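You operate a simulated robot arm through the tools that you are given. There is no shell and no other tool.

Carry out the task below with a simulated two-armed robot. There is one attempt and no reset: what you move stays moved.

JOB
Pick up the steel cylinder with the largest size on its label from the top of the check bench with one hand, pass it to the other hand and put it on the shelf under the feed table. Set down upright: steel cylinder.

It is judged by the outcome, as a careful person would: the job done as asked, and still so three seconds after it is handed in. It fails if anything else is knocked over, pushed out of place, dropped, spilled or broken.

ROBOT AND FRAMES
Two 6-joint arms with two-finger parallel grippers on one trunk, on a base that moves. Base frame: it is fixed to the floor where the robot stands at the start and does not move with it; the origin is under the middle of the robot, x ahead of it, y to its left, z up. Lengths are in cm, angles in rad, forces in N, time in s.
The left shoulder is at the start at [-7.7, 17.7, 83.2], the right one opposite. With the tool pointing down near the work surface each hand reaches from about 10 to 72 cm from the robot's upright axis, wherever it stands, measured 20 degrees to its own side. Places, roughly: shelf under the feed table [340, -220, 30]. Payload 1.57 kg a hand.
The tool frame of a hand sits at the grasp point between the pads (the TCP): z along the fingers, y along the line on which they close. The tips reach 3 cm beyond it. Largest opening 8 cm; finger width 1.7, thickness 1.2; the body of the gripper, 4 by 8.2 cm, starts 8 cm behind the TCP.
Orientation is told as [roll, pitch, yaw] about the base's x, y, z axes, in that order, counted from this pose: with the fingers straight down and closing along the base's y, the tool's x points along the base's -x, its y along +y and its z along -z.

CONTROLS
- The arms move only by the tool arm_command. It takes "left_commands", "right_commands" or both (then of equal length, played together; a hand with none holds still); each is a list of rows, each a list of 6 numbers: the shift along the tool's x, y, z in units of 30 mm (1.0 is 30 mm), then the turn, a rotation vector about the tool's x, y, z in units of 5 degrees (1.0 is 5 degrees). In form: [[tx, ty, tz, rx, ry, rz], ...]. A call has 1 to 20 rows; each row shifts and turns the commanded pose from where the row before left it, along the tool's axes as they then stand. "left_grip" and "right_grip" are, for a hand that has rows, the finger opening in mm, from 0 to 80, set as the call begins (left out, the last holds). A call with a number of a shift or a turn outside -1 to 1 is refused whole. A row lasts 0.2 s, in which the tool goes at most 5 cm and 0.15 rad; a call with a longer step from one row to the next is refused whole, and so is a gripper value outside its range. A pose out of reach is approached as far as the arm can. The call stops where the force on the tool passes 40 N (or 10 N more than at its start, if that is more) or the arm is blocked; 0.2 s more then pass. The fingers move at their own pace (about 7.2 cm/s each) and stop on an object; they squeeze with about 31 N. The grip force told is the motor's: it shows also when the fingers shut on nothing. Time passes only in rows, and 0.2 s behind the last, so rows that do not move let the fingers close. It gives the time, the measured TCP pose, the force on the tool (base axes), the opening and the grip force at its end, in the units of the frame above (readings bear some noise), with the torque about the TCP (base axes, N m) and any sound that the robot's microphone picked up.
- Cameras (640 x 400 px; columns grow to the right, rows downward): "scene" is now at [3.58, 3.18, 156.56]; the picture's right is [0.38, -0.93, 0.00], its down [-0.61, -0.25, -0.75] and it looks along [0.70, 0.28, -0.66] (base axes); focal length 269 px, centre (320, 200). "left" rides on the left gripper at [7.2, 0.7, -12.2] in its tool frame; the picture's right is [-0.09, 1.00, 0.00], its down [-0.84, -0.08, -0.54] and it looks along [-0.54, -0.05, 0.84] (tool axes); focal length 238 px, centre (320, 200). "right" rides on the right gripper at [7.2, -0.7, -12.2] in its tool frame; the picture's right is [0.09, 1.00, 0.00], its down [-0.84, 0.08, -0.54] and it looks along [-0.54, 0.05, 0.84] (tool axes); focal length 238 px, centre (320, 200).
- get_image(camera): a new picture of that camera. No time passes.
- raise_lower(by): moves the trunk up (or, below 0, down) by that many cm; the arms and the scene camera ride with it, the base frame stays. It gives what a move gives, with no picture.
- steer(legs): drives the robot by 1 to 6 legs, each [ahead, left, turn to the left] in cm, cm and rad, along the robot's own axes; the way and the turn of a leg run together, so that a leg with both is an arc; at most 150 cm and 3.142 rad a leg. The arms and the cameras ride along, it lands a little off, and it stops where it bumps. It gives what a move gives.
- aim_head(pan, tilt): turns the head with the scene camera to pan (to the left, within 2.496 rad either way) and tilt (down, from -0.506 to 1.204), counted from straight ahead of the robot (the tilt from the chest, where the trunk bows). It gives what a move gives.
- point_at(camera, pixels): for up to 12 pixels [column, row] of the newest picture of that camera ("zoom" is the newest enlarged one), the place [x, y, z] in the base frame of the surface seen there, good to about 0.2 cm. No time passes.
- inspect(camera, box): a new picture of the part [left, top, right, bottom] of that camera's present view, enlarged. No time passes.
- finish_job(): hands the job in; it is judged then, once.

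Unless the task says otherwise, let go and move clear before handing in.

The tools are called as a command line: name --argument value ..., lists and objects as JSON in quotes. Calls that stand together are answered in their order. arm_command: Moves the arms, as the interface text tells. Its arguments: {"type":"object","properties":{"left_commands":{"type":"array","items":{"type":"array","items":{"type":"number"}}},"left_grip":{"type":"number"},"right_commands":{"type":"array","items":{"type":"array","items":{"type":"number"}}},"right_grip":{"type":"number"}},"required":[]} The other tools are called the same way: raise_lower (by) moves the trunk up or down; steer (legs) drives the base; aim_head (pan, tilt) turns the head that bears the scene camera; get_image (camera) takes a picture; point_at (camera, pixels) gives the place of the surface under pixels of a picture; inspect (camera, box) takes an enlarged picture of a part of a camera's view; finish_job () hands the job in.

At the start:

```text
t: 0.0
left_tool_pos: [36.9, 30.26, 116.94]
left_ee_rot: [0.001, -0.002, 0.0]
left_ft_force: [0.3, 0.4, -0.1]
left_ft_torque: [-0.01, 0.05, -0.02]
left_gripper_width: 7.99
left_grip_force: 0.1
right_tool_pos: [41.37, 0.42, 115.72]
right_ee_rot: [0.0, 0.001, 0.0]
right_ft_force: [0.2, -0.5, -0.6]
right_ft_torque: [0.02, -0.04, 0.0]
right_gripper_width: 7.98
right_grip_force: 0.0
trunk travel left (down, up): [-27.5, 5.3]
robot x, y, heading: [-0.15, 0.06, 0.004]
head pan, tilt (commanded): [0.386, 0.721]
```

scene: 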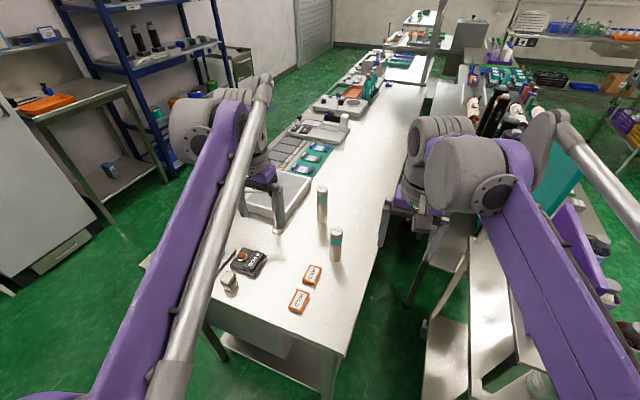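
right: 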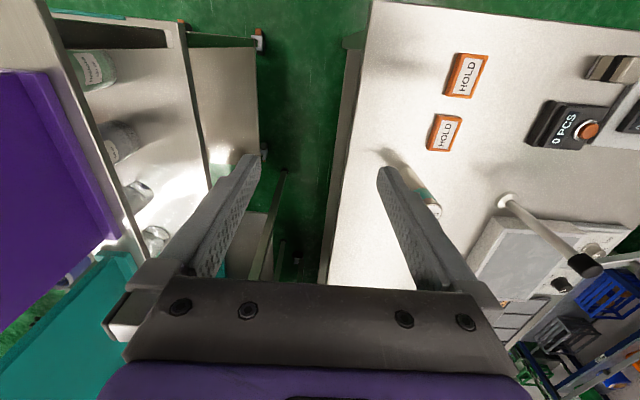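
left: 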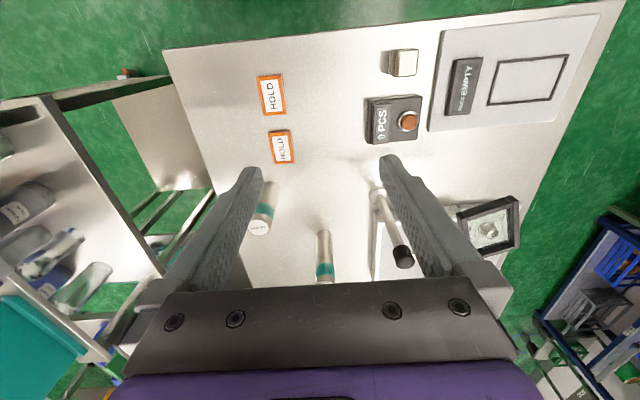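

The scene shows two steel cylinders with teal bands near pixels (322,203) and (336,243) on the bench. I'll enlarge them to read their labels.

inspect --camera "scene" --box '[220, 160, 380, 320]'

inspect --camera "left" --box '[220, 140, 420, 300]'

inspect --camera "scene" --box '[240, 40, 460, 180]'

```text
2.50 times, centred on (300, 240) of scene
```

zoom: 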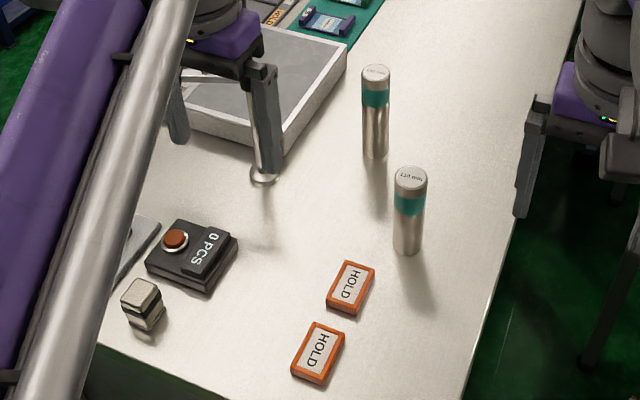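

```text
2.50 times, centred on (320, 220) of left
```

zoom: 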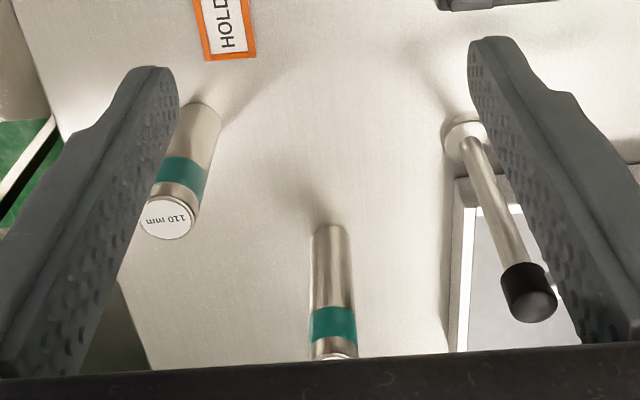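

```text
2.86 times, centred on (350, 110) of scene
```

zoom: 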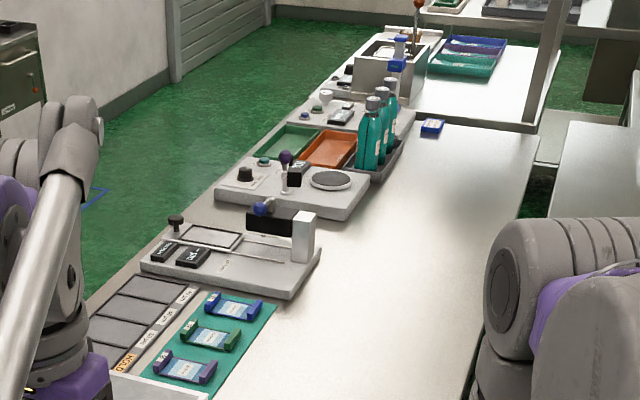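

The nearer cylinder reads "110 mm"; the farther one's label (near scene pixel 321,189) isn't legible yet. I'll zoom in tighter on both tops.

inspect --camera "scene" --box '[306, 178, 338, 198]'

inspect --camera "scene" --box '[320, 220, 352, 240]'

inspect --camera "left" --box '[250, 200, 300, 240]'

inspect --camera "right" --box '[360, 130, 520, 230]'

point_at --camera "scene" --pixels '[[321, 188], [322, 218], [336, 231], [336, 258], [300, 300], [312, 275], [370, 200], [345, 350], [375, 270], [340, 300]]'

```text
16.00 times, centred on (322, 188) of scene
```

zoom: 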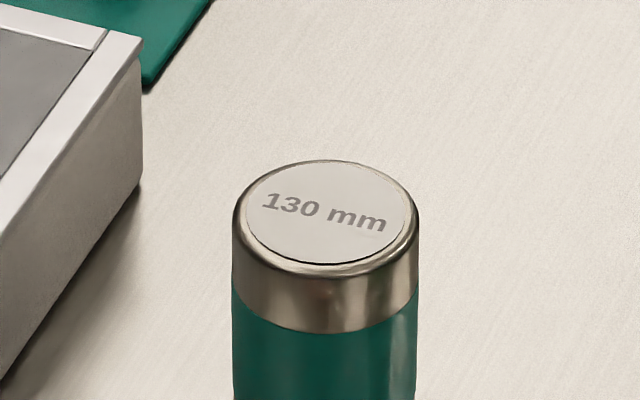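

```text
16.00 times, centred on (336, 230) of scene
```

zoom: 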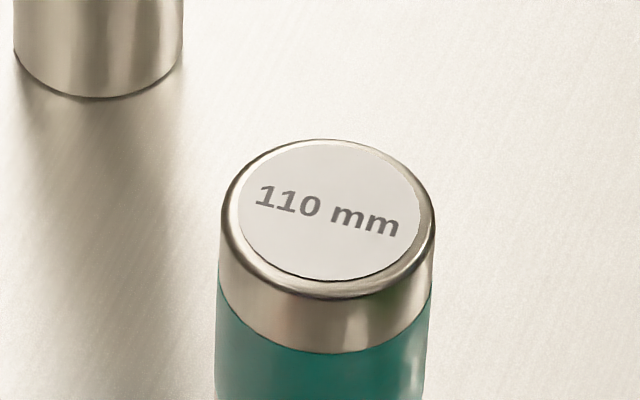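

```text
10.00 times, centred on (275, 220) of left
```

zoom: 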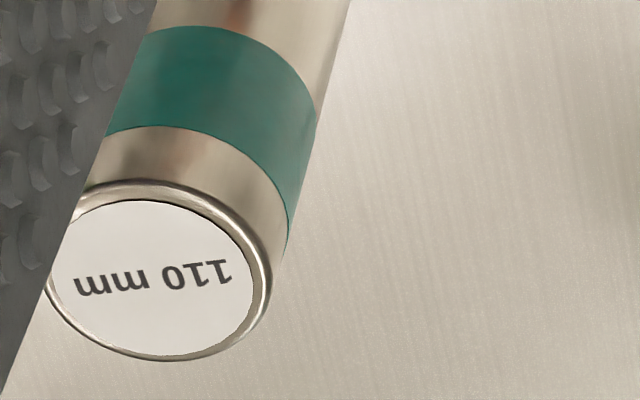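

```text
4.00 times, centred on (440, 180) of right
```

zoom: 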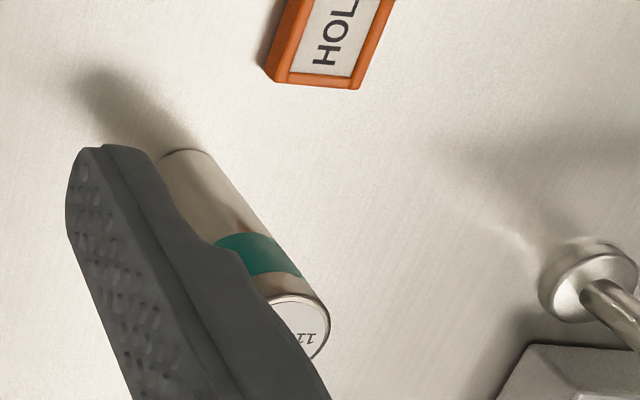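

```text
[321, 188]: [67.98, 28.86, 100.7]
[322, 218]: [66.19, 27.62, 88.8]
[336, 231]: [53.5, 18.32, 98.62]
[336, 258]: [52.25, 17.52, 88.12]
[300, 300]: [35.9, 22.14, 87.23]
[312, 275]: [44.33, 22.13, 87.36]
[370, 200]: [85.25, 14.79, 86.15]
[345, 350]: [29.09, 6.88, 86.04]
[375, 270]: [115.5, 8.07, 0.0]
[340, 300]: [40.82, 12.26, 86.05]
```

The farther cylinder reads "130 mm" and the nearer "110 mm", so the 130 mm one at about (68, 28.9) is the candidate. I'll check for other cylinders hidden by the arms and look towards the feed table.

aim_head --pan -0.5 --tilt 0.4

get_image --camera "scene"

aim_head --pan 0.6 --tilt 0.5

get_image --camera "scene"

aim_head --pan 1.3 --tilt 0.5

get_image --camera "scene"

aim_head --pan -1.3 --tilt 0.5

get_image --camera "scene"

```text
t: 1.2
left_tool_pos: [37.13, 30.29, 117.06]
left_ee_rot: [0.002, -0.001, 0.001]
left_ft_force: [0.4, 0.6, -0.5]
left_ft_torque: [-0.04, -0.02, -0.01]
left_gripper_width: 7.99
left_grip_force: 0.1
right_tool_pos: [41.4, 0.37, 115.76]
right_ee_rot: [0.0, -0.001, 0.0]
right_ft_force: [0.3, -0.2, 0.4]
right_ft_torque: [-0.01, 0.01, 0.02]
right_gripper_width: 8.01
right_grip_force: 0.1
trunk travel left (down, up): [-27.5, 5.3]
robot x, y, heading: [-0.12, 0.11, 0.001]
head pan, tilt (commanded): [-0.499, 0.4]
```

```text
taken
```

scene: 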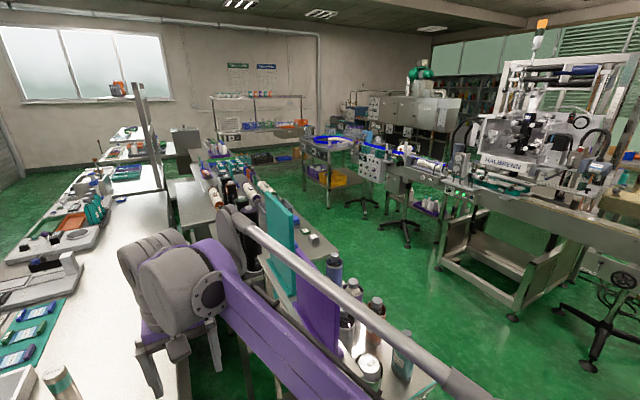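

```text
t: 2.5
left_tool_pos: [36.93, 30.22, 117.05]
left_ee_rot: [0.001, -0.001, 0.002]
left_ft_force: [0.1, -0.3, 0.4]
left_ft_torque: [0.0, 0.02, 0.02]
left_gripper_width: 8.02
left_grip_force: 0.0
right_tool_pos: [41.33, 0.39, 115.62]
right_ee_rot: [0.0, 0.001, 0.001]
right_ft_force: [0.2, -0.2, 0.1]
right_ft_torque: [-0.03, -0.01, -0.01]
right_gripper_width: 8.0
right_grip_force: 0.1
trunk travel left (down, up): [-27.5, 5.3]
robot x, y, heading: [0.16, -0.25, 0.002]
head pan, tilt (commanded): [0.6, 0.499]
```

```text
taken
```

scene: 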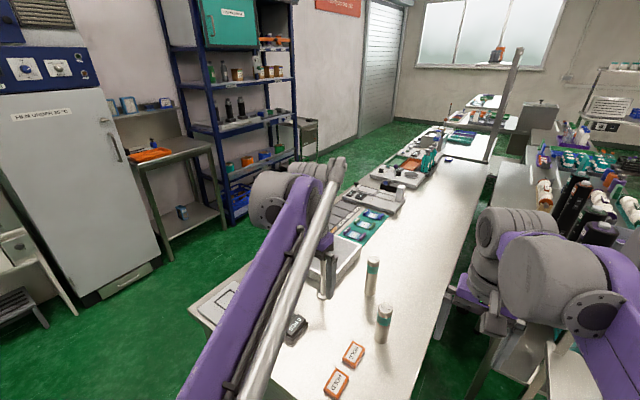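

```text
t: 3.6
left_tool_pos: [37.14, 30.25, 116.99]
left_ee_rot: [0.003, -0.003, 0.003]
left_ft_force: [-0.8, 1.5, -0.1]
left_ft_torque: [0.01, -0.02, 0.02]
left_gripper_width: 7.98
left_grip_force: 0.0
right_tool_pos: [41.4, 0.49, 115.73]
right_ee_rot: [0.001, 0.0, 0.001]
right_ft_force: [0.6, 0.0, -0.9]
right_ft_torque: [-0.03, -0.02, -0.01]
right_gripper_width: 8.01
right_grip_force: 0.1
trunk travel left (down, up): [-27.5, 5.3]
robot x, y, heading: [-0.17, 0.16, 0.002]
head pan, tilt (commanded): [1.3, 0.499]
```

```text
taken
```

scene: 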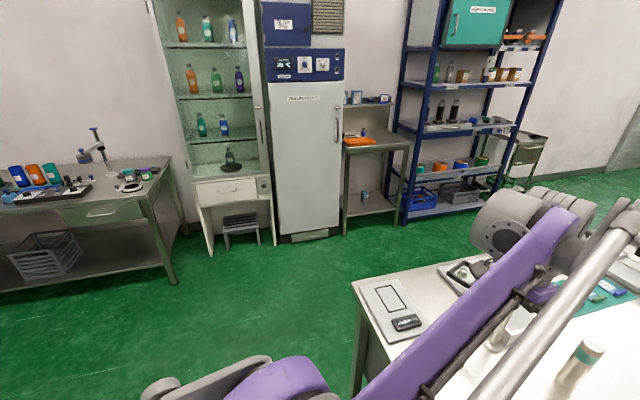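

```text
t: 5.9
left_tool_pos: [36.94, 30.29, 116.97]
left_ee_rot: [0.001, -0.001, 0.001]
left_ft_force: [0.4, 0.5, 0.0]
left_ft_torque: [0.03, 0.0, 0.03]
left_gripper_width: 8.03
left_grip_force: 0.0
right_tool_pos: [41.33, 0.48, 115.6]
right_ee_rot: [0.001, -0.001, 0.001]
right_ft_force: [0.1, 0.7, 0.8]
right_ft_torque: [0.0, 0.03, 0.02]
right_gripper_width: 8.01
right_grip_force: 0.0
trunk travel left (down, up): [-27.5, 5.3]
robot x, y, heading: [-0.04, 0.08, 0.001]
head pan, tilt (commanded): [-1.3, 0.499]
```

```text
taken
```

scene: 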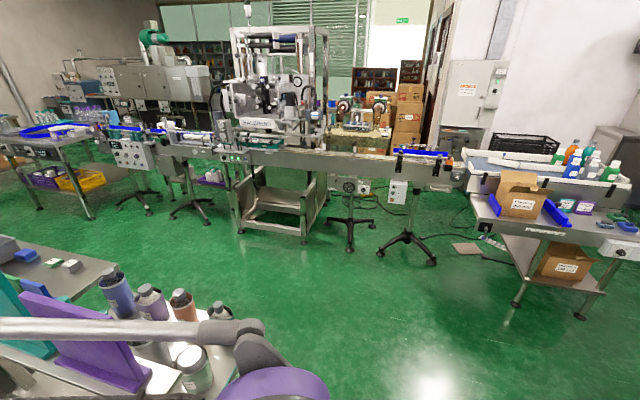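

The table with the blue tray and yellow crate below (pan −0.5 image, around pixel (335,165)) fits the feed table's location. I'll zoom there and also scan the whole bench for more cylinders.

aim_head --pan -0.57 --tilt 0.3

inspect --camera "scene" --box '[260, 120, 420, 280]'

point_at --camera "zoom" --pixels '[[320, 200], [300, 150], [350, 250], [250, 200], [400, 250], [320, 300]]'

aim_head --pan 0.25 --tilt 0.45

inspect --camera "scene" --box '[160, 60, 400, 260]'

inspect --camera "scene" --box '[220, 60, 320, 160]'

```text
t: 7.0
left_tool_pos: [36.98, 30.3, 117.04]
left_ee_rot: [0.002, -0.002, 0.002]
left_ft_force: [-0.2, -0.3, 0.3]
left_ft_torque: [-0.01, -0.01, -0.01]
left_gripper_width: 8.0
left_grip_force: 0.0
right_tool_pos: [41.33, 0.41, 115.71]
right_ee_rot: [0.001, 0.0, 0.001]
right_ft_force: [0.1, -0.4, 0.2]
right_ft_torque: [-0.01, 0.02, -0.01]
right_gripper_width: 8.02
right_grip_force: 0.1
trunk travel left (down, up): [-27.5, 5.3]
robot x, y, heading: [-0.24, -0.17, 0.003]
head pan, tilt (commanded): [-0.571, 0.3]
```

```text
2.50 times, centred on (340, 200) of scene
```

zoom: 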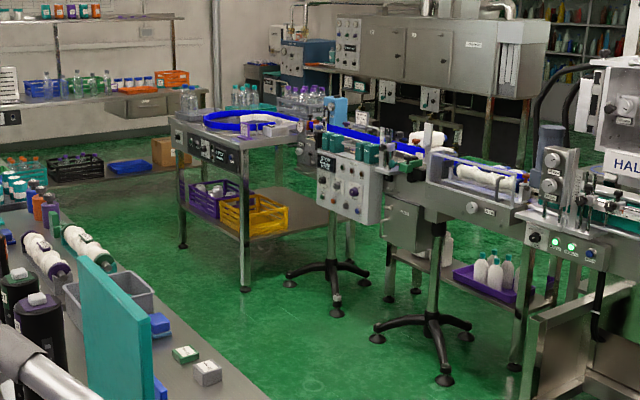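

```text
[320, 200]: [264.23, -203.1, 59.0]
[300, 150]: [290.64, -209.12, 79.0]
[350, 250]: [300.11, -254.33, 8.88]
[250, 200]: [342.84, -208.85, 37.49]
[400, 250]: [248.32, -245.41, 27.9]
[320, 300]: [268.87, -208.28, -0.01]
```

```text
t: 8.2
left_tool_pos: [37.03, 30.23, 117.01]
left_ee_rot: [0.002, -0.002, 0.003]
left_ft_force: [-0.4, 0.3, -1.3]
left_ft_torque: [0.03, 0.0, 0.01]
left_gripper_width: 8.0
left_grip_force: 0.0
right_tool_pos: [41.42, 0.47, 115.66]
right_ee_rot: [-0.001, -0.001, 0.0]
right_ft_force: [0.3, -0.4, -0.1]
right_ft_torque: [-0.02, 0.0, -0.02]
right_gripper_width: 7.98
right_grip_force: 0.0
trunk travel left (down, up): [-27.5, 5.3]
robot x, y, heading: [-0.08, -0.1, -0.0]
head pan, tilt (commanded): [0.25, 0.45]
```

```text
2.00 times, centred on (280, 160) of scene
```

zoom: 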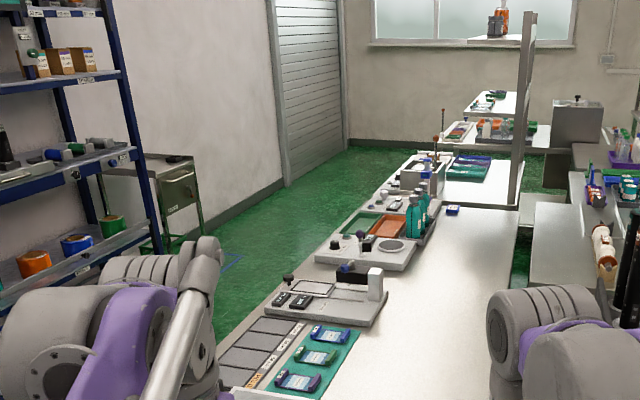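

```text
4.00 times, centred on (270, 110) of scene
```

zoom: 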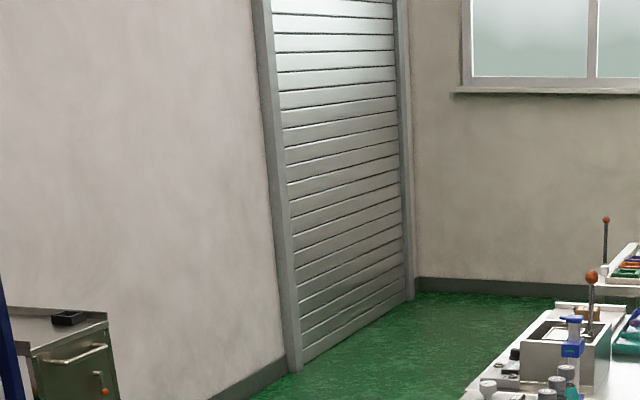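

The feed table has a shelf carrying purple and yellow crates; a control box stands beside it. I'll zoom closer to map the shelf, free space and obstacles.

aim_head --pan -0.57 --tilt 0.3

inspect --camera "scene" --box '[295, 155, 365, 245]'

point_at --camera "zoom" --pixels '[[105, 310], [245, 350], [200, 205], [320, 235], [240, 265], [340, 290], [350, 265], [130, 215], [270, 230], [120, 80], [250, 80], [400, 260]]'

```text
t: 9.3
left_tool_pos: [36.91, 30.19, 116.99]
left_ee_rot: [0.001, 0.0, 0.001]
left_ft_force: [0.2, 0.2, 0.2]
left_ft_torque: [0.02, -0.02, 0.0]
left_gripper_width: 8.0
left_grip_force: 0.1
right_tool_pos: [41.32, 0.49, 115.66]
right_ee_rot: [0.0, -0.001, 0.0]
right_ft_force: [-0.1, 0.5, -0.4]
right_ft_torque: [-0.01, 0.0, -0.01]
right_gripper_width: 8.02
right_grip_force: 0.1
trunk travel left (down, up): [-27.5, 5.3]
robot x, y, heading: [0.39, 0.29, -0.003]
head pan, tilt (commanded): [-0.571, 0.3]
```

```text
4.44 times, centred on (330, 200) of scene
```

zoom: 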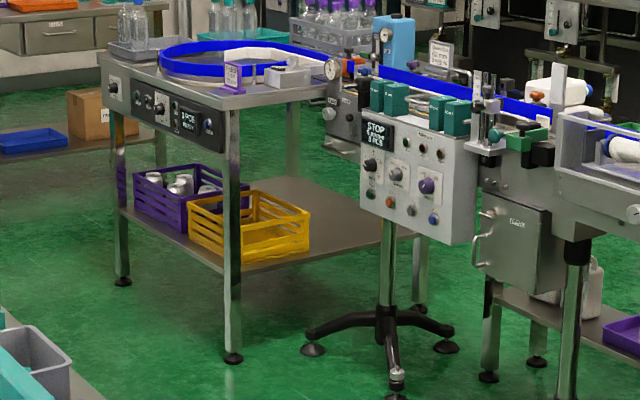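

```text
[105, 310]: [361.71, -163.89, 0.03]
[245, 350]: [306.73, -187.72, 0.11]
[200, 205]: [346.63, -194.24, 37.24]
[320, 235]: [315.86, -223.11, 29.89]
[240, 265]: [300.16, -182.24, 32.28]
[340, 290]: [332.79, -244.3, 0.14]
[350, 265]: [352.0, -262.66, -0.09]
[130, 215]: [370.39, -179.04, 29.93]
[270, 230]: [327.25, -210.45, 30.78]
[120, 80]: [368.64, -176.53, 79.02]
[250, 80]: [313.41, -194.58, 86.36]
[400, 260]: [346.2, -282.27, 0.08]
```

Shelf top is at z≈30, near legs at about (300,-182) and (372,-178), with crates on its left/near half. I'll map the control box stand and free shelf region.

point_at --camera "zoom" --pixels '[[313, 350], [397, 375], [445, 347], [385, 300], [365, 180], [475, 200], [400, 225], [415, 290], [330, 215], [350, 220], [290, 195], [380, 240]]'

point_at --camera "zoom" --pixels '[[232, 150], [232, 300], [120, 190], [293, 130], [300, 185], [190, 250], [305, 250], [260, 205], [140, 180], [205, 100], [300, 95], [330, 120]]'

```text
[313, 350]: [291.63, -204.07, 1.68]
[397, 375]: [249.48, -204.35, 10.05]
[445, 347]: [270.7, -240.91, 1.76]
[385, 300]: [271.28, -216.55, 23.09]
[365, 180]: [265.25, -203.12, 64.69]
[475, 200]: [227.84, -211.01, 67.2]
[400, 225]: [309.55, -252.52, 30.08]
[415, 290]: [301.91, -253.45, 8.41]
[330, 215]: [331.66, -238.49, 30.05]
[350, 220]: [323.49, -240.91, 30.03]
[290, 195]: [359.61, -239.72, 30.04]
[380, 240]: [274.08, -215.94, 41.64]
```

```text
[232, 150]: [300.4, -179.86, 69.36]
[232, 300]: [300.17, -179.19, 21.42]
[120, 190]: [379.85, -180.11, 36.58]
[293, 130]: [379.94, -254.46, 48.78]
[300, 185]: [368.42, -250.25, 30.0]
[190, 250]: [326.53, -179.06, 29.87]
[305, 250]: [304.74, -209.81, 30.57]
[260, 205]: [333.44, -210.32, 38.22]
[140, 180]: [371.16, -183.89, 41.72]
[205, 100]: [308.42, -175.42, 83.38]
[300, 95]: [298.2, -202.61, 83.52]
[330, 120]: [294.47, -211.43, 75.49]
```

The table spans x 300–380, y −180…−255 with crates on the y>−212 half; the free half (y<−212) seems best reached from the +x end, since the conveyor and stand block the −x side. I'll map the floor around the table and along the way.

point_at --camera "zoom" --pixels '[[60, 180], [20, 120], [100, 115], [30, 140], [60, 250], [30, 350], [85, 360], [15, 320], [265, 180], [255, 120], [60, 40], [150, 300]]'

get_image --camera "scene"

point_at --camera "scene" --pixels '[[260, 130], [290, 160], [270, 190], [320, 250], [340, 290], [400, 300], [250, 210], [440, 300], [520, 370], [300, 230], [600, 390], [280, 175]]'

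```text
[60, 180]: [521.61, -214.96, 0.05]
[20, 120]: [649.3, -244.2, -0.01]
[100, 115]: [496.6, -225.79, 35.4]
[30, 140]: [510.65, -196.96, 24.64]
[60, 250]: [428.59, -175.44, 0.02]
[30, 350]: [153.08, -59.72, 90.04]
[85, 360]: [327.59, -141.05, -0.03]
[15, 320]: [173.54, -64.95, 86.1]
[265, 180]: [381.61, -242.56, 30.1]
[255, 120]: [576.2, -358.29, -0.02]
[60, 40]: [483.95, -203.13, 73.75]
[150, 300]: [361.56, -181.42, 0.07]
```

```text
taken
```

scene: 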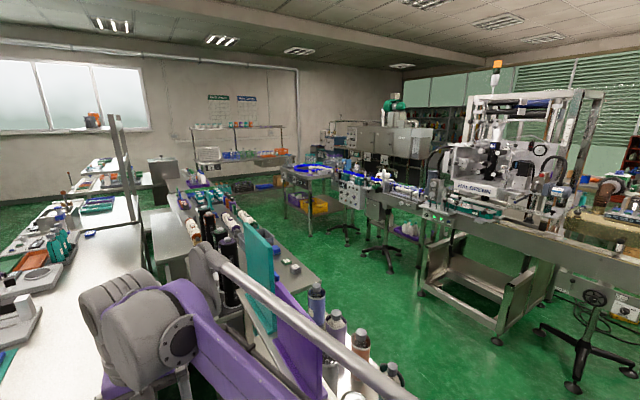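

```text
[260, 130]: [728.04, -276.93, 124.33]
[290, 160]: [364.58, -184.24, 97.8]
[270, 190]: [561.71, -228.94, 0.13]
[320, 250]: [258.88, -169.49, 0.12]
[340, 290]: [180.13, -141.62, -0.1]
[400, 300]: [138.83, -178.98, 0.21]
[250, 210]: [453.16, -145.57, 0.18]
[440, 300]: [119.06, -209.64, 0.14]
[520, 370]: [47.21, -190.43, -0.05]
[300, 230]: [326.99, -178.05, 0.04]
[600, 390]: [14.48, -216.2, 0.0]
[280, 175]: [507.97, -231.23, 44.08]
```

The corridor between the table's +x end (x=380) and the wall rack (x≈484) is about 100 cm wide. Next I'll map the middle table that lies to my right so I can plan the drive.

aim_head --pan -1.1 --tilt 0.9

get_image --camera "scene"

point_at --camera "scene" --pixels '[[100, 60], [180, 100], [60, 150], [200, 150], [250, 120], [250, 220], [300, 150], [330, 220], [400, 150], [400, 250], [500, 250], [320, 300]]'

aim_head --pan 0.0 --tilt 1.2

get_image --camera "scene"

```text
t: 10.3
left_tool_pos: [36.95, 30.21, 117.05]
left_ee_rot: [0.002, -0.001, 0.002]
left_ft_force: [0.5, 0.7, -0.6]
left_ft_torque: [0.0, 0.01, 0.03]
left_gripper_width: 7.99
left_grip_force: 0.1
right_tool_pos: [41.32, 0.55, 115.61]
right_ee_rot: [-0.001, -0.001, 0.0]
right_ft_force: [-0.4, -0.6, -0.4]
right_ft_torque: [-0.01, -0.03, -0.03]
right_gripper_width: 8.03
right_grip_force: 0.0
trunk travel left (down, up): [-27.5, 5.3]
robot x, y, heading: [-0.25, -0.01, 0.003]
head pan, tilt (commanded): [-1.1, 0.901]
```

```text
taken
```

scene: 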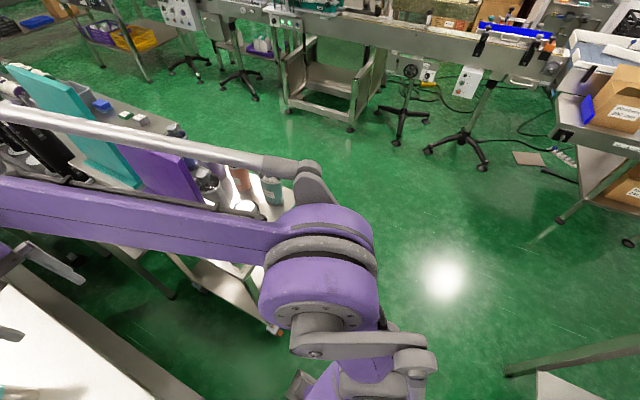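

```text
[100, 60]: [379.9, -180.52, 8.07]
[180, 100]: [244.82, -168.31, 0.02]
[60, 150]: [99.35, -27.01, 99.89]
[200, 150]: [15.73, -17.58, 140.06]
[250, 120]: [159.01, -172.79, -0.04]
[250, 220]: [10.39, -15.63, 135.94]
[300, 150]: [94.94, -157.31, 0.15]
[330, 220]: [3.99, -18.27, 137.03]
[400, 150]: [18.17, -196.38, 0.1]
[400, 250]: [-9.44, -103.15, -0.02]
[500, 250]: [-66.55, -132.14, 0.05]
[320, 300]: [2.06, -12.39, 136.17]
```

```text
t: 11.6
left_tool_pos: [36.98, 30.24, 116.95]
left_ee_rot: [0.003, -0.002, 0.001]
left_ft_force: [0.7, -0.5, -0.2]
left_ft_torque: [-0.01, -0.01, -0.01]
left_gripper_width: 8.02
left_grip_force: 0.1
right_tool_pos: [41.39, 0.5, 115.67]
right_ee_rot: [0.0, 0.0, 0.0]
right_ft_force: [-0.3, 0.2, 0.6]
right_ft_torque: [-0.02, 0.0, 0.0]
right_gripper_width: 7.99
right_grip_force: 0.1
trunk travel left (down, up): [-27.5, 5.3]
robot x, y, heading: [0.13, 0.19, -0.001]
head pan, tilt (commanded): [0.0, 1.201]
```

```text
taken
```

scene: 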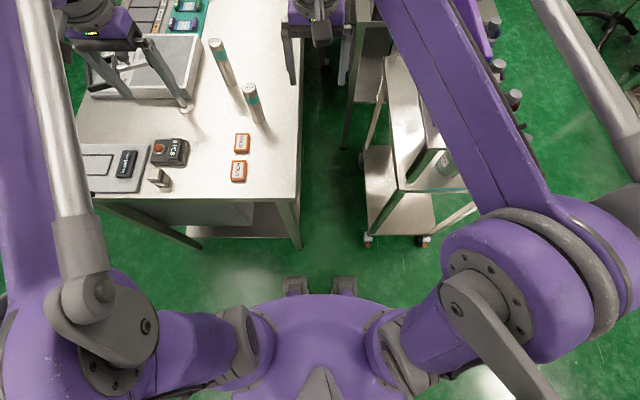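

This near-vertical view shows the bench end, a small wheeled cart to the right (360–480, 150–240) and the robot's front feet at (295,285)/(345,285). I'll measure those.

point_at --camera "scene" --pixels '[[295, 197], [85, 192], [300, 245], [395, 190], [470, 190], [368, 238], [425, 240], [405, 210], [295, 285], [345, 285], [320, 310], [250, 170]]'

point_at --camera "scene" --pixels '[[500, 70], [515, 100], [390, 60], [360, 140], [345, 150], [160, 175], [245, 85], [215, 45], [262, 120], [185, 105], [140, 85], [125, 165]]'

```text
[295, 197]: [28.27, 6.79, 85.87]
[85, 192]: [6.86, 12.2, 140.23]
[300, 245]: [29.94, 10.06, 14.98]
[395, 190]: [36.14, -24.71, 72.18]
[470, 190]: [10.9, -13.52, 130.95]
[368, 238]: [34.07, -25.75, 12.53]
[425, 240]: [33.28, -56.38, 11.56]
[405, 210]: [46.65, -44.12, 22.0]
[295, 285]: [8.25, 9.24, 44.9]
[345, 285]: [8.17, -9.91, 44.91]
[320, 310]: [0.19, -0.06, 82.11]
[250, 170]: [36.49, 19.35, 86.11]
```

```text
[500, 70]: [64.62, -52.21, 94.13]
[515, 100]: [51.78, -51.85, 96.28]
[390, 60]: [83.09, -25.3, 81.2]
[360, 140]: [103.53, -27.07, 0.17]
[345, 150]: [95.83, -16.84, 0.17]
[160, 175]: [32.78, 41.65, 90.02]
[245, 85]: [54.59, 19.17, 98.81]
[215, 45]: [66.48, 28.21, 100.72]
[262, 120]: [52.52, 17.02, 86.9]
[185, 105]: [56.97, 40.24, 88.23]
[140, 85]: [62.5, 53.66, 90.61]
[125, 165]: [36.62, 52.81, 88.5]
```

Now I'll measure the 130 mm cylinder and its neighbours accurately with the head aimed back at them.

aim_head --pan 0.386 --tilt 0.721

inspect --camera "scene" --box '[260, 160, 370, 270]'

get_image --camera "left"

point_at --camera "left" --pixels '[[403, 258], [378, 205], [385, 225], [325, 280], [322, 235], [260, 228], [460, 200], [375, 260]]'

```text
t: 12.6
left_tool_pos: [37.04, 30.35, 116.97]
left_ee_rot: [0.001, -0.002, 0.001]
left_ft_force: [0.4, 0.3, -0.2]
left_ft_torque: [0.0, 0.02, 0.03]
left_gripper_width: 7.99
left_grip_force: 0.0
right_tool_pos: [41.37, 0.62, 115.73]
right_ee_rot: [0.0, 0.0, 0.0]
right_ft_force: [-0.6, 0.3, 0.6]
right_ft_torque: [0.0, 0.01, -0.01]
right_gripper_width: 8.01
right_grip_force: 0.0
trunk travel left (down, up): [-27.5, 5.3]
robot x, y, heading: [-0.06, 0.09, 0.001]
head pan, tilt (commanded): [0.386, 0.721]
```

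```text
3.64 times, centred on (315, 215) of scene
```

zoom: 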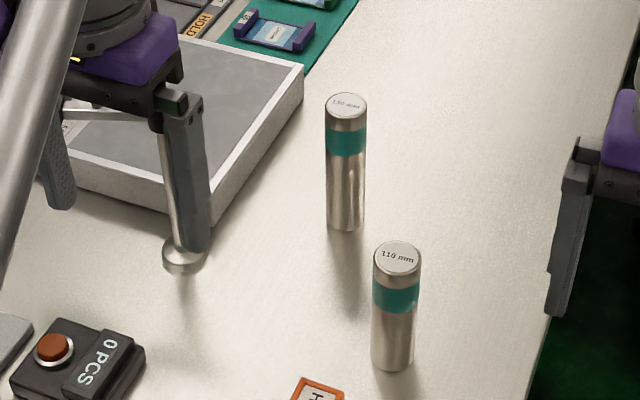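

```text
taken
```

left: 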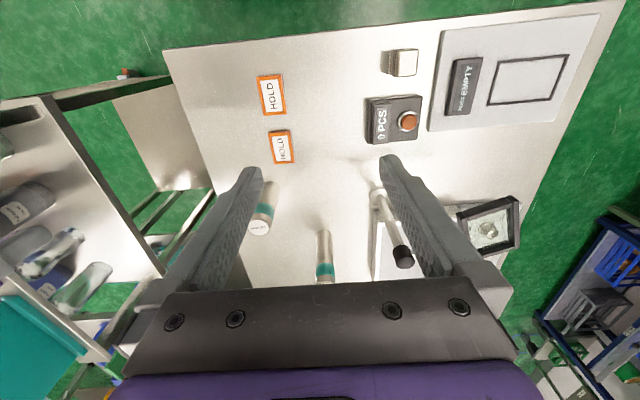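

```text
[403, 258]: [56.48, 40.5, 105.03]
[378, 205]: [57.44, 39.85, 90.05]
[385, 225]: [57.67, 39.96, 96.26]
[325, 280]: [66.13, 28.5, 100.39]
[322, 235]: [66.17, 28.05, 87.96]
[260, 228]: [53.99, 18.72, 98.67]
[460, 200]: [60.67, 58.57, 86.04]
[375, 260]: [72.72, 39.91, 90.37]
```

I'll take precise points on the 130 mm cylinder from the zoom: top centre (346,104), body edges and base.

point_at --camera "zoom" --pixels '[[346, 104], [332, 104], [361, 104], [346, 96], [346, 113], [345, 170], [345, 222], [328, 200], [362, 200], [398, 257], [385, 108], [290, 180]]'

```text
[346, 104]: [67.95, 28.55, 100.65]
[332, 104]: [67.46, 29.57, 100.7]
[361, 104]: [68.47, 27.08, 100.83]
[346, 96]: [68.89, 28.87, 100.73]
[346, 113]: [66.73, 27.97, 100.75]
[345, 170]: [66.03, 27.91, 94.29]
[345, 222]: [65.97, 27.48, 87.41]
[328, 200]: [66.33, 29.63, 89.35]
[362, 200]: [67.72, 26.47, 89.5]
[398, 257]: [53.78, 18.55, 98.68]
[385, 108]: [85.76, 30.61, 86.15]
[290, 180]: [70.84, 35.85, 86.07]
```

The 130 mm cylinder is centred at about (67.9, 28.5), radius 2, top z 100.7, base 86.1; the 110 mm one and the post (57,40, top 105) leave room on both sides. I'll bring the left hand forward while tilting it 45° to a pre-grasp behind and above the cylinder.

arm_command --left_commands '[[-0.793, -0.06, 0.3, 0, -1, 0], [-0.764, -0.06, 0.368, 0, -1, 0], [-0.729, -0.06, 0.433, 0, -1, 0], [-0.688, -0.06, 0.495, 0, -1, 0], [-0.643, -0.06, 0.553, 0, -1, 0], [-0.592, -0.06, 0.607, 0, -1, 0], [-0.537, -0.06, 0.656, 0, -1, 0], [-0.478, -0.06, 0.701, 0, -1, 0], [-0.415, -0.06, 0.74, 0, -1, 0], [-0.349, -0.06, 0.773, 0, 0, 0], [0, 0, 0, 0, 0, 0]]' --left_grip 80

get_image --camera "scene"

get_image --camera "left"

```text
t: 15.0
left_tool_pos: [60.88, 28.44, 108.12]
left_ee_rot: [0.004, -0.789, -0.001]
left_ft_force: [0.5, 0.2, 0.3]
left_ft_torque: [0.04, -0.02, 0.01]
left_gripper_width: 7.97
left_grip_force: 0.0
right_tool_pos: [41.31, 0.49, 115.65]
right_ee_rot: [0.0, -0.001, -0.001]
right_ft_force: [-0.2, 0.1, 0.3]
right_ft_torque: [-0.03, -0.02, -0.01]
right_gripper_width: 8.0
right_grip_force: 0.0
trunk travel left (down, up): [-27.5, 5.3]
robot x, y, heading: [-0.2, -0.12, -0.005]
head pan, tilt (commanded): [0.386, 0.721]
```

```text
taken
```

scene: 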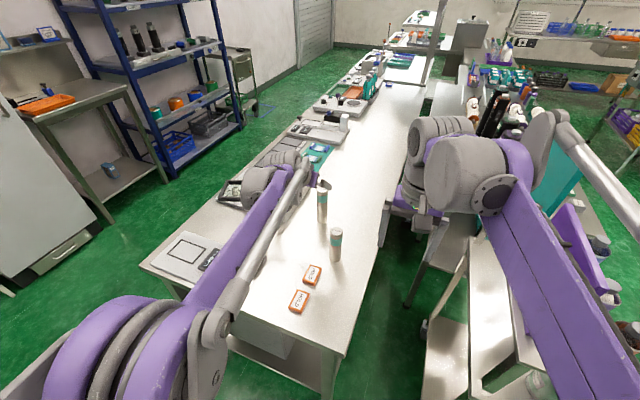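

```text
taken
```

left: 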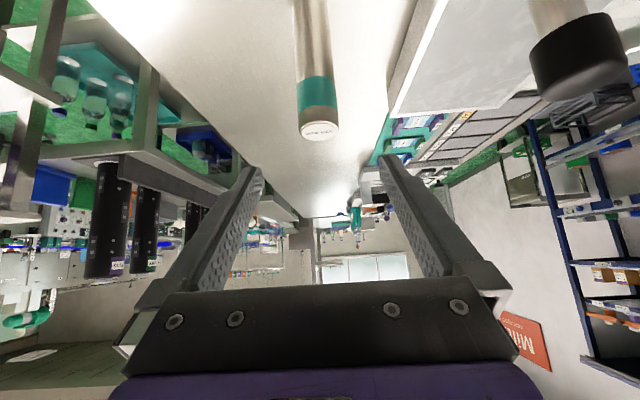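

The hand reached the pre-grasp (60.9, 28.4, 108.1) at 45°, and the cylinder's label shows centred between the fingers at (320,130). I'll advance straddling the top, with fingers still open.

arm_command --left_commands '[[0.146, 0.0, 0.806, 0, 0, 0], [0.146, 0.0, 0.806, 0, 0, 0], [0.146, 0.0, 0.806, 0, 0, 0], [0.146, 0, 0.806, 0, 0, 0], [0.146, 0, 0.806, 0, 0, 0], [0, 0, 0, 0, 0, 0]]'

inspect --camera "scene" --box '[260, 140, 380, 270]'

get_image --camera "left"

```text
t: 16.4
left_tool_pos: [68.0, 28.49, 97.99]
left_ee_rot: [0.005, -0.789, -0.001]
left_ft_force: [0.1, -0.4, -0.3]
left_ft_torque: [-0.01, 0.0, -0.01]
left_gripper_width: 7.99
left_grip_force: 0.2
right_tool_pos: [41.33, 0.49, 115.75]
right_ee_rot: [0.0, 0.001, 0.001]
right_ft_force: [-1.0, -0.4, 0.8]
right_ft_torque: [0.01, -0.01, 0.02]
right_gripper_width: 8.0
right_grip_force: 0.0
trunk travel left (down, up): [-27.5, 5.3]
robot x, y, heading: [0.14, -0.01, 0.004]
head pan, tilt (commanded): [0.386, 0.721]
```

```text
3.08 times, centred on (320, 205) of scene
```

zoom: 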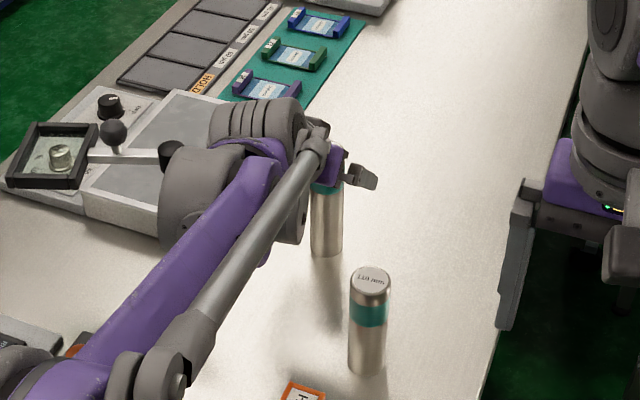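

```text
taken
```

left: 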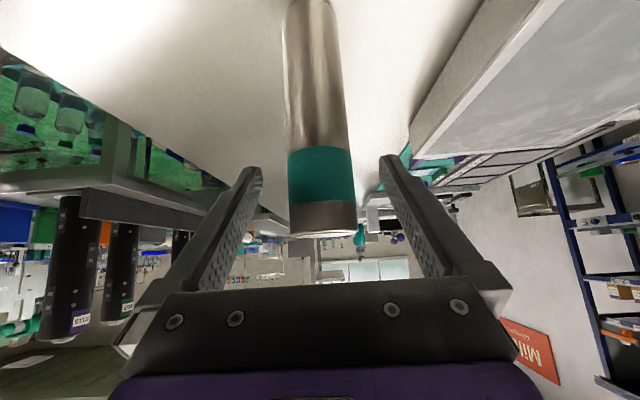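

The cylinder sits between the fingers, but the forearm's grey joint (zoom ~ (190,190)) looks near the post's black knob (175,155). I'll measure that gap before closing.

point_at --camera "zoom" --pixels '[[172, 153], [185, 160], [165, 200], [190, 190], [215, 170], [200, 230], [230, 120], [250, 160], [113, 130], [180, 250], [150, 155]]'

inspect --camera "scene" --box '[290, 170, 350, 220]'

```text
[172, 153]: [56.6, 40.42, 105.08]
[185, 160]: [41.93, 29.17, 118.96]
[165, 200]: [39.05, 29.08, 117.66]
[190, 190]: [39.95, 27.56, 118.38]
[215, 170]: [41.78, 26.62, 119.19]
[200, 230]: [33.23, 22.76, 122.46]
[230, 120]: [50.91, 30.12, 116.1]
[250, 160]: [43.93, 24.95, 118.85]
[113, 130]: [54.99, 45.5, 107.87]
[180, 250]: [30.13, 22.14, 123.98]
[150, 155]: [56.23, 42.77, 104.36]
```

```text
8.00 times, centred on (320, 195) of scene
```

zoom: 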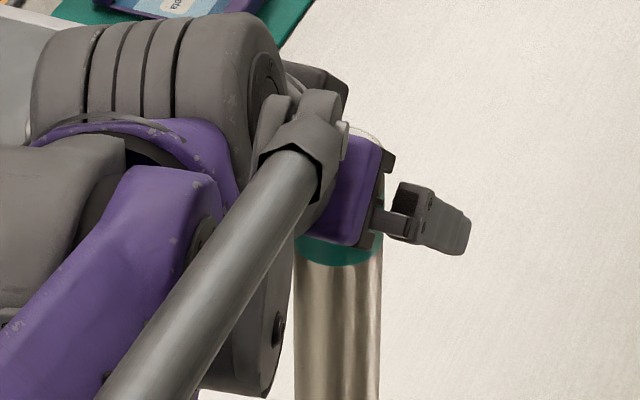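

The forearm joint is at (40, 29, 118), well above and before the knob, so there's clearance. I'll close the left fingers on the cylinder.

arm_command --left_commands '[[0, 0, 0, 0, 0, 0], [0, 0, 0, 0, 0, 0], [0, 0, 0, 0, 0, 0], [0, 0, 0, 0, 0, 0], [0, 0, 0, 0, 0, 0]]' --left_grip 0

get_image --camera "left"

```text
t: 17.6
left_tool_pos: [67.98, 28.39, 98.02]
left_ee_rot: [0.004, -0.787, -0.002]
left_ft_force: [0.7, 1.4, 0.0]
left_ft_torque: [0.1, -0.03, -0.01]
left_gripper_width: 3.83
left_grip_force: 31.3
right_tool_pos: [41.36, 0.5, 115.72]
right_ee_rot: [0.0, -0.001, -0.001]
right_ft_force: [-0.8, -0.1, -0.2]
right_ft_torque: [-0.01, 0.03, 0.01]
right_gripper_width: 8.0
right_grip_force: 0.0
trunk travel left (down, up): [-27.5, 5.3]
robot x, y, heading: [0.3, -0.48, 0.001]
head pan, tilt (commanded): [0.386, 0.721]
```

```text
taken
```

left: 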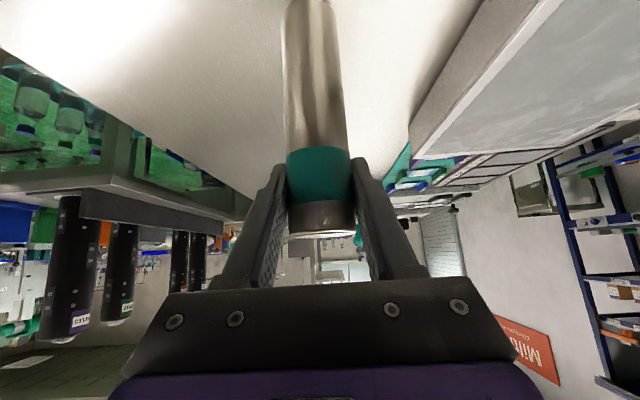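

The grip holds at 3.83 cm with 31 N, so I'll lift straight up.

arm_command --left_commands '[[-0.24, 0, -0.24, 0, 0, 0], [-0.47, 0, -0.47, 0, 0, 0], [-0.55, 0, -0.55, 0, 0, 0], [-0.55, 0, -0.55, 0, 0, 0], [-0.55, 0, -0.55, 0, 0, 0], [-0.55, 0, -0.55, 0, 0, 0], [-0.55, 0, -0.55, 0, 0, 0], [-0.24, 0, -0.24, 0, 0, 0], [0, 0, 0, 0, 0, 0]]'

get_image --camera "scene"

get_image --camera "left"

```text
t: 19.6
left_tool_pos: [67.88, 28.55, 113.71]
left_ee_rot: [0.002, -0.787, -0.002]
left_ft_force: [0.3, 0.4, -4.0]
left_ft_torque: [-0.01, 0.01, 0.02]
left_gripper_width: 3.85
left_grip_force: 31.7
right_tool_pos: [41.42, 0.51, 115.72]
right_ee_rot: [0.001, 0.0, 0.001]
right_ft_force: [-0.4, -0.2, -0.3]
right_ft_torque: [-0.04, 0.02, 0.01]
right_gripper_width: 8.02
right_grip_force: 0.1
trunk travel left (down, up): [-27.5, 5.3]
robot x, y, heading: [-0.08, -0.18, -0.002]
head pan, tilt (commanded): [0.386, 0.721]
```

```text
taken
```

scene: 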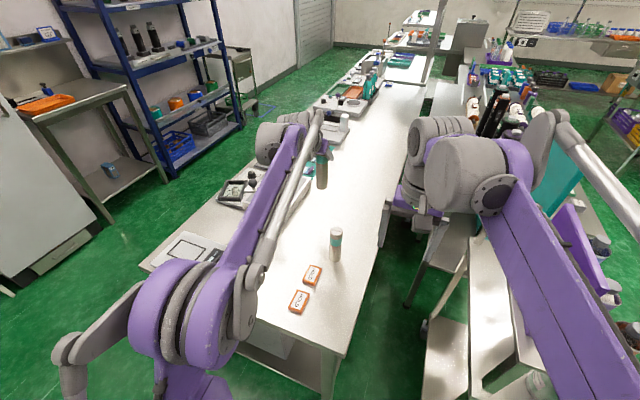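

```text
taken
```

left: 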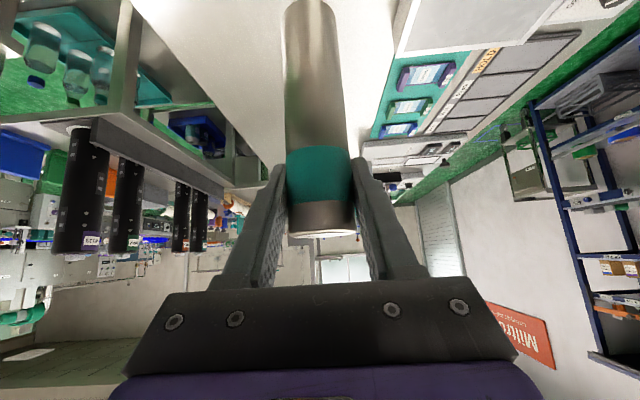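

The cylinder is lifted (4 N ≈ 0.4 kg) and hangs upright. Now I'll bring the right hand to a pre-handover pose: tilt to 30° below horizontal and yaw 40° to the left, staying clear of the left hand.

arm_command --right_commands '[[-0.186, -0.15, -0.175, 0, -1, 0], [-0.2, -0.15, -0.158, 0, -1, 0], [-0.214, -0.15, -0.14, 0, -1, 0], [-0.225, -0.15, -0.121, 0, -1, 0], [-0.235, -0.15, -0.101, 0, -1, 0], [-0.243, -0.15, -0.08, 0, -1, 0], [-0.249, -0.15, -0.059, 0, -1, 0], [-0.253, -0.15, -0.037, 0, -1, 0], [-0.255, -0.15, -0.015, 0, -1, 0], [-0.255, -0.15, 0.008, 0, -1, 0], [-0.254, -0.15, 0.03, 0, -1, 0], [-0.25, -0.15, 0.052, 0, -1, 0], [0, 0, 0, 0, 0, 0]]' --right_grip 80

get_image --camera "scene"

```text
t: 22.4
left_tool_pos: [67.86, 28.63, 113.67]
left_ee_rot: [0.004, -0.786, -0.001]
left_ft_force: [0.5, 0.1, -3.9]
left_ft_torque: [0.05, 0.01, 0.01]
left_gripper_width: 3.83
left_grip_force: 30.9
right_tool_pos: [48.02, -4.88, 121.82]
right_ee_rot: [0.001, -1.049, -0.001]
right_ft_force: [-0.3, 0.3, 0.6]
right_ft_torque: [-0.02, 0.0, 0.03]
right_gripper_width: 7.99
right_grip_force: 0.0
trunk travel left (down, up): [-27.5, 5.3]
robot x, y, heading: [-0.28, -0.1, 0.002]
head pan, tilt (commanded): [0.386, 0.721]
```

```text
taken
```

scene: 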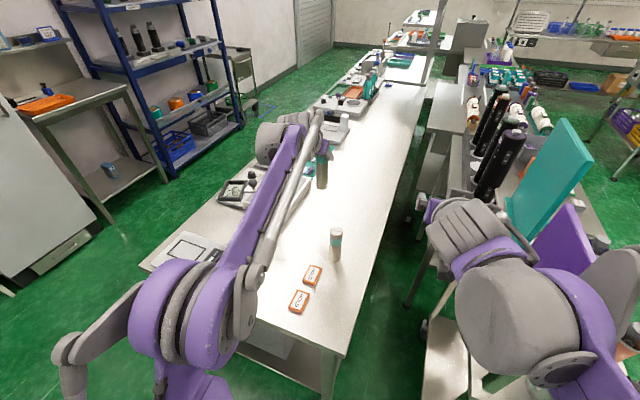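

The right hand reached (48, −4.9, 121.8) at the wanted tilt. Next it yaws 40° to the left about the vertical.

arm_command --right_commands '[[0, 0, 0, -0.866, 0, -0.5], [0, 0, 0, -0.866, 0, -0.5], [0, 0, 0, -0.866, 0, -0.5], [0, 0, 0, -0.866, 0, -0.5], [0, 0, 0, -0.866, 0, -0.5], [0, 0, 0, -0.866, 0, -0.5], [0, 0, 0, -0.866, 0, -0.5], [0, 0, 0, -0.866, 0, -0.5], [0, 0, 0, 0, 0, 0]]'

get_image --camera "scene"

get_image --camera "right"

```text
t: 24.4
left_tool_pos: [67.75, 28.59, 113.71]
left_ee_rot: [0.002, -0.788, -0.002]
left_ft_force: [-0.6, 0.8, -4.8]
left_ft_torque: [0.02, 0.01, 0.0]
left_gripper_width: 3.85
left_grip_force: 31.2
right_tool_pos: [47.91, -4.75, 122.0]
right_ee_rot: [-0.001, -1.047, 0.701]
right_ft_force: [-0.6, -0.5, -0.6]
right_ft_torque: [0.0, 0.01, 0.02]
right_gripper_width: 8.0
right_grip_force: 0.1
trunk travel left (down, up): [-27.5, 5.3]
robot x, y, heading: [0.15, -0.09, 0.002]
head pan, tilt (commanded): [0.386, 0.721]
```

```text
taken
```

scene: 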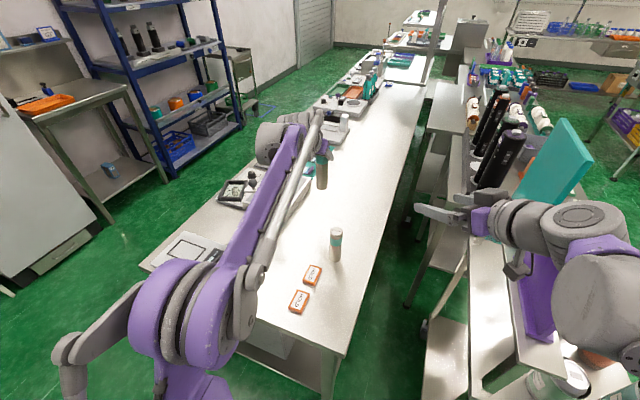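

```text
taken
```

right: 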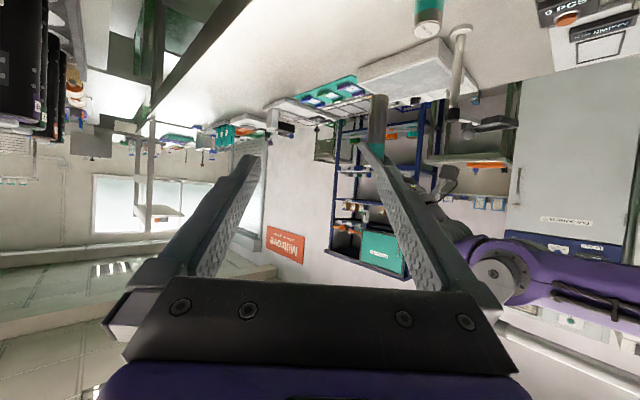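

The right hand is at yaw 0.70 as wanted. Now the left hand rises 6 cm and yaws 40° to the right, keeping the cylinder upright, before moving inwards.

arm_command --left_commands '[[-0.186, 0, -0.186, 0.707, 0, 0.707], [-0.186, 0, -0.186, 0.707, 0, 0.707], [-0.186, 0, -0.186, 0.707, 0, 0.707], [-0.186, 0, -0.186, 0.707, 0, 0.707], [-0.186, 0, -0.186, 0.707, 0, 0.707], [-0.186, 0, -0.186, 0.707, 0, 0.707], [-0.186, 0, -0.186, 0.707, 0, 0.707], [-0.186, 0, -0.186, 0.707, 0, 0.707], [0, 0, 0, 0, 0, 0]]'

get_image --camera "scene"

```text
t: 26.4
left_tool_pos: [66.78, 28.05, 119.21]
left_ee_rot: [0.005, -0.785, -0.7]
left_ft_force: [-0.7, -0.2, -4.2]
left_ft_torque: [0.01, -0.02, -0.01]
left_gripper_width: 3.82
left_grip_force: 30.9
left hand out of reach, approached as far as the arm can: row 8
right_tool_pos: [48.05, -4.88, 121.8]
right_ee_rot: [-0.001, -1.048, 0.699]
right_ft_force: [0.2, -0.5, 0.3]
right_ft_torque: [0.01, -0.03, 0.0]
right_gripper_width: 8.0
right_grip_force: 0.0
trunk travel left (down, up): [-27.5, 5.3]
robot x, y, heading: [0.17, 0.18, 0.002]
head pan, tilt (commanded): [0.386, 0.721]
```

```text
taken
```

scene: 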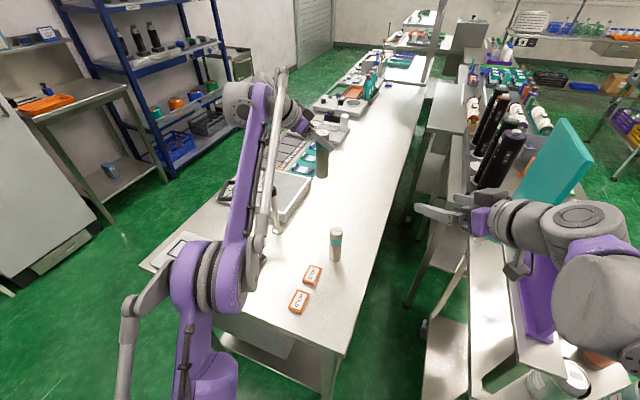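

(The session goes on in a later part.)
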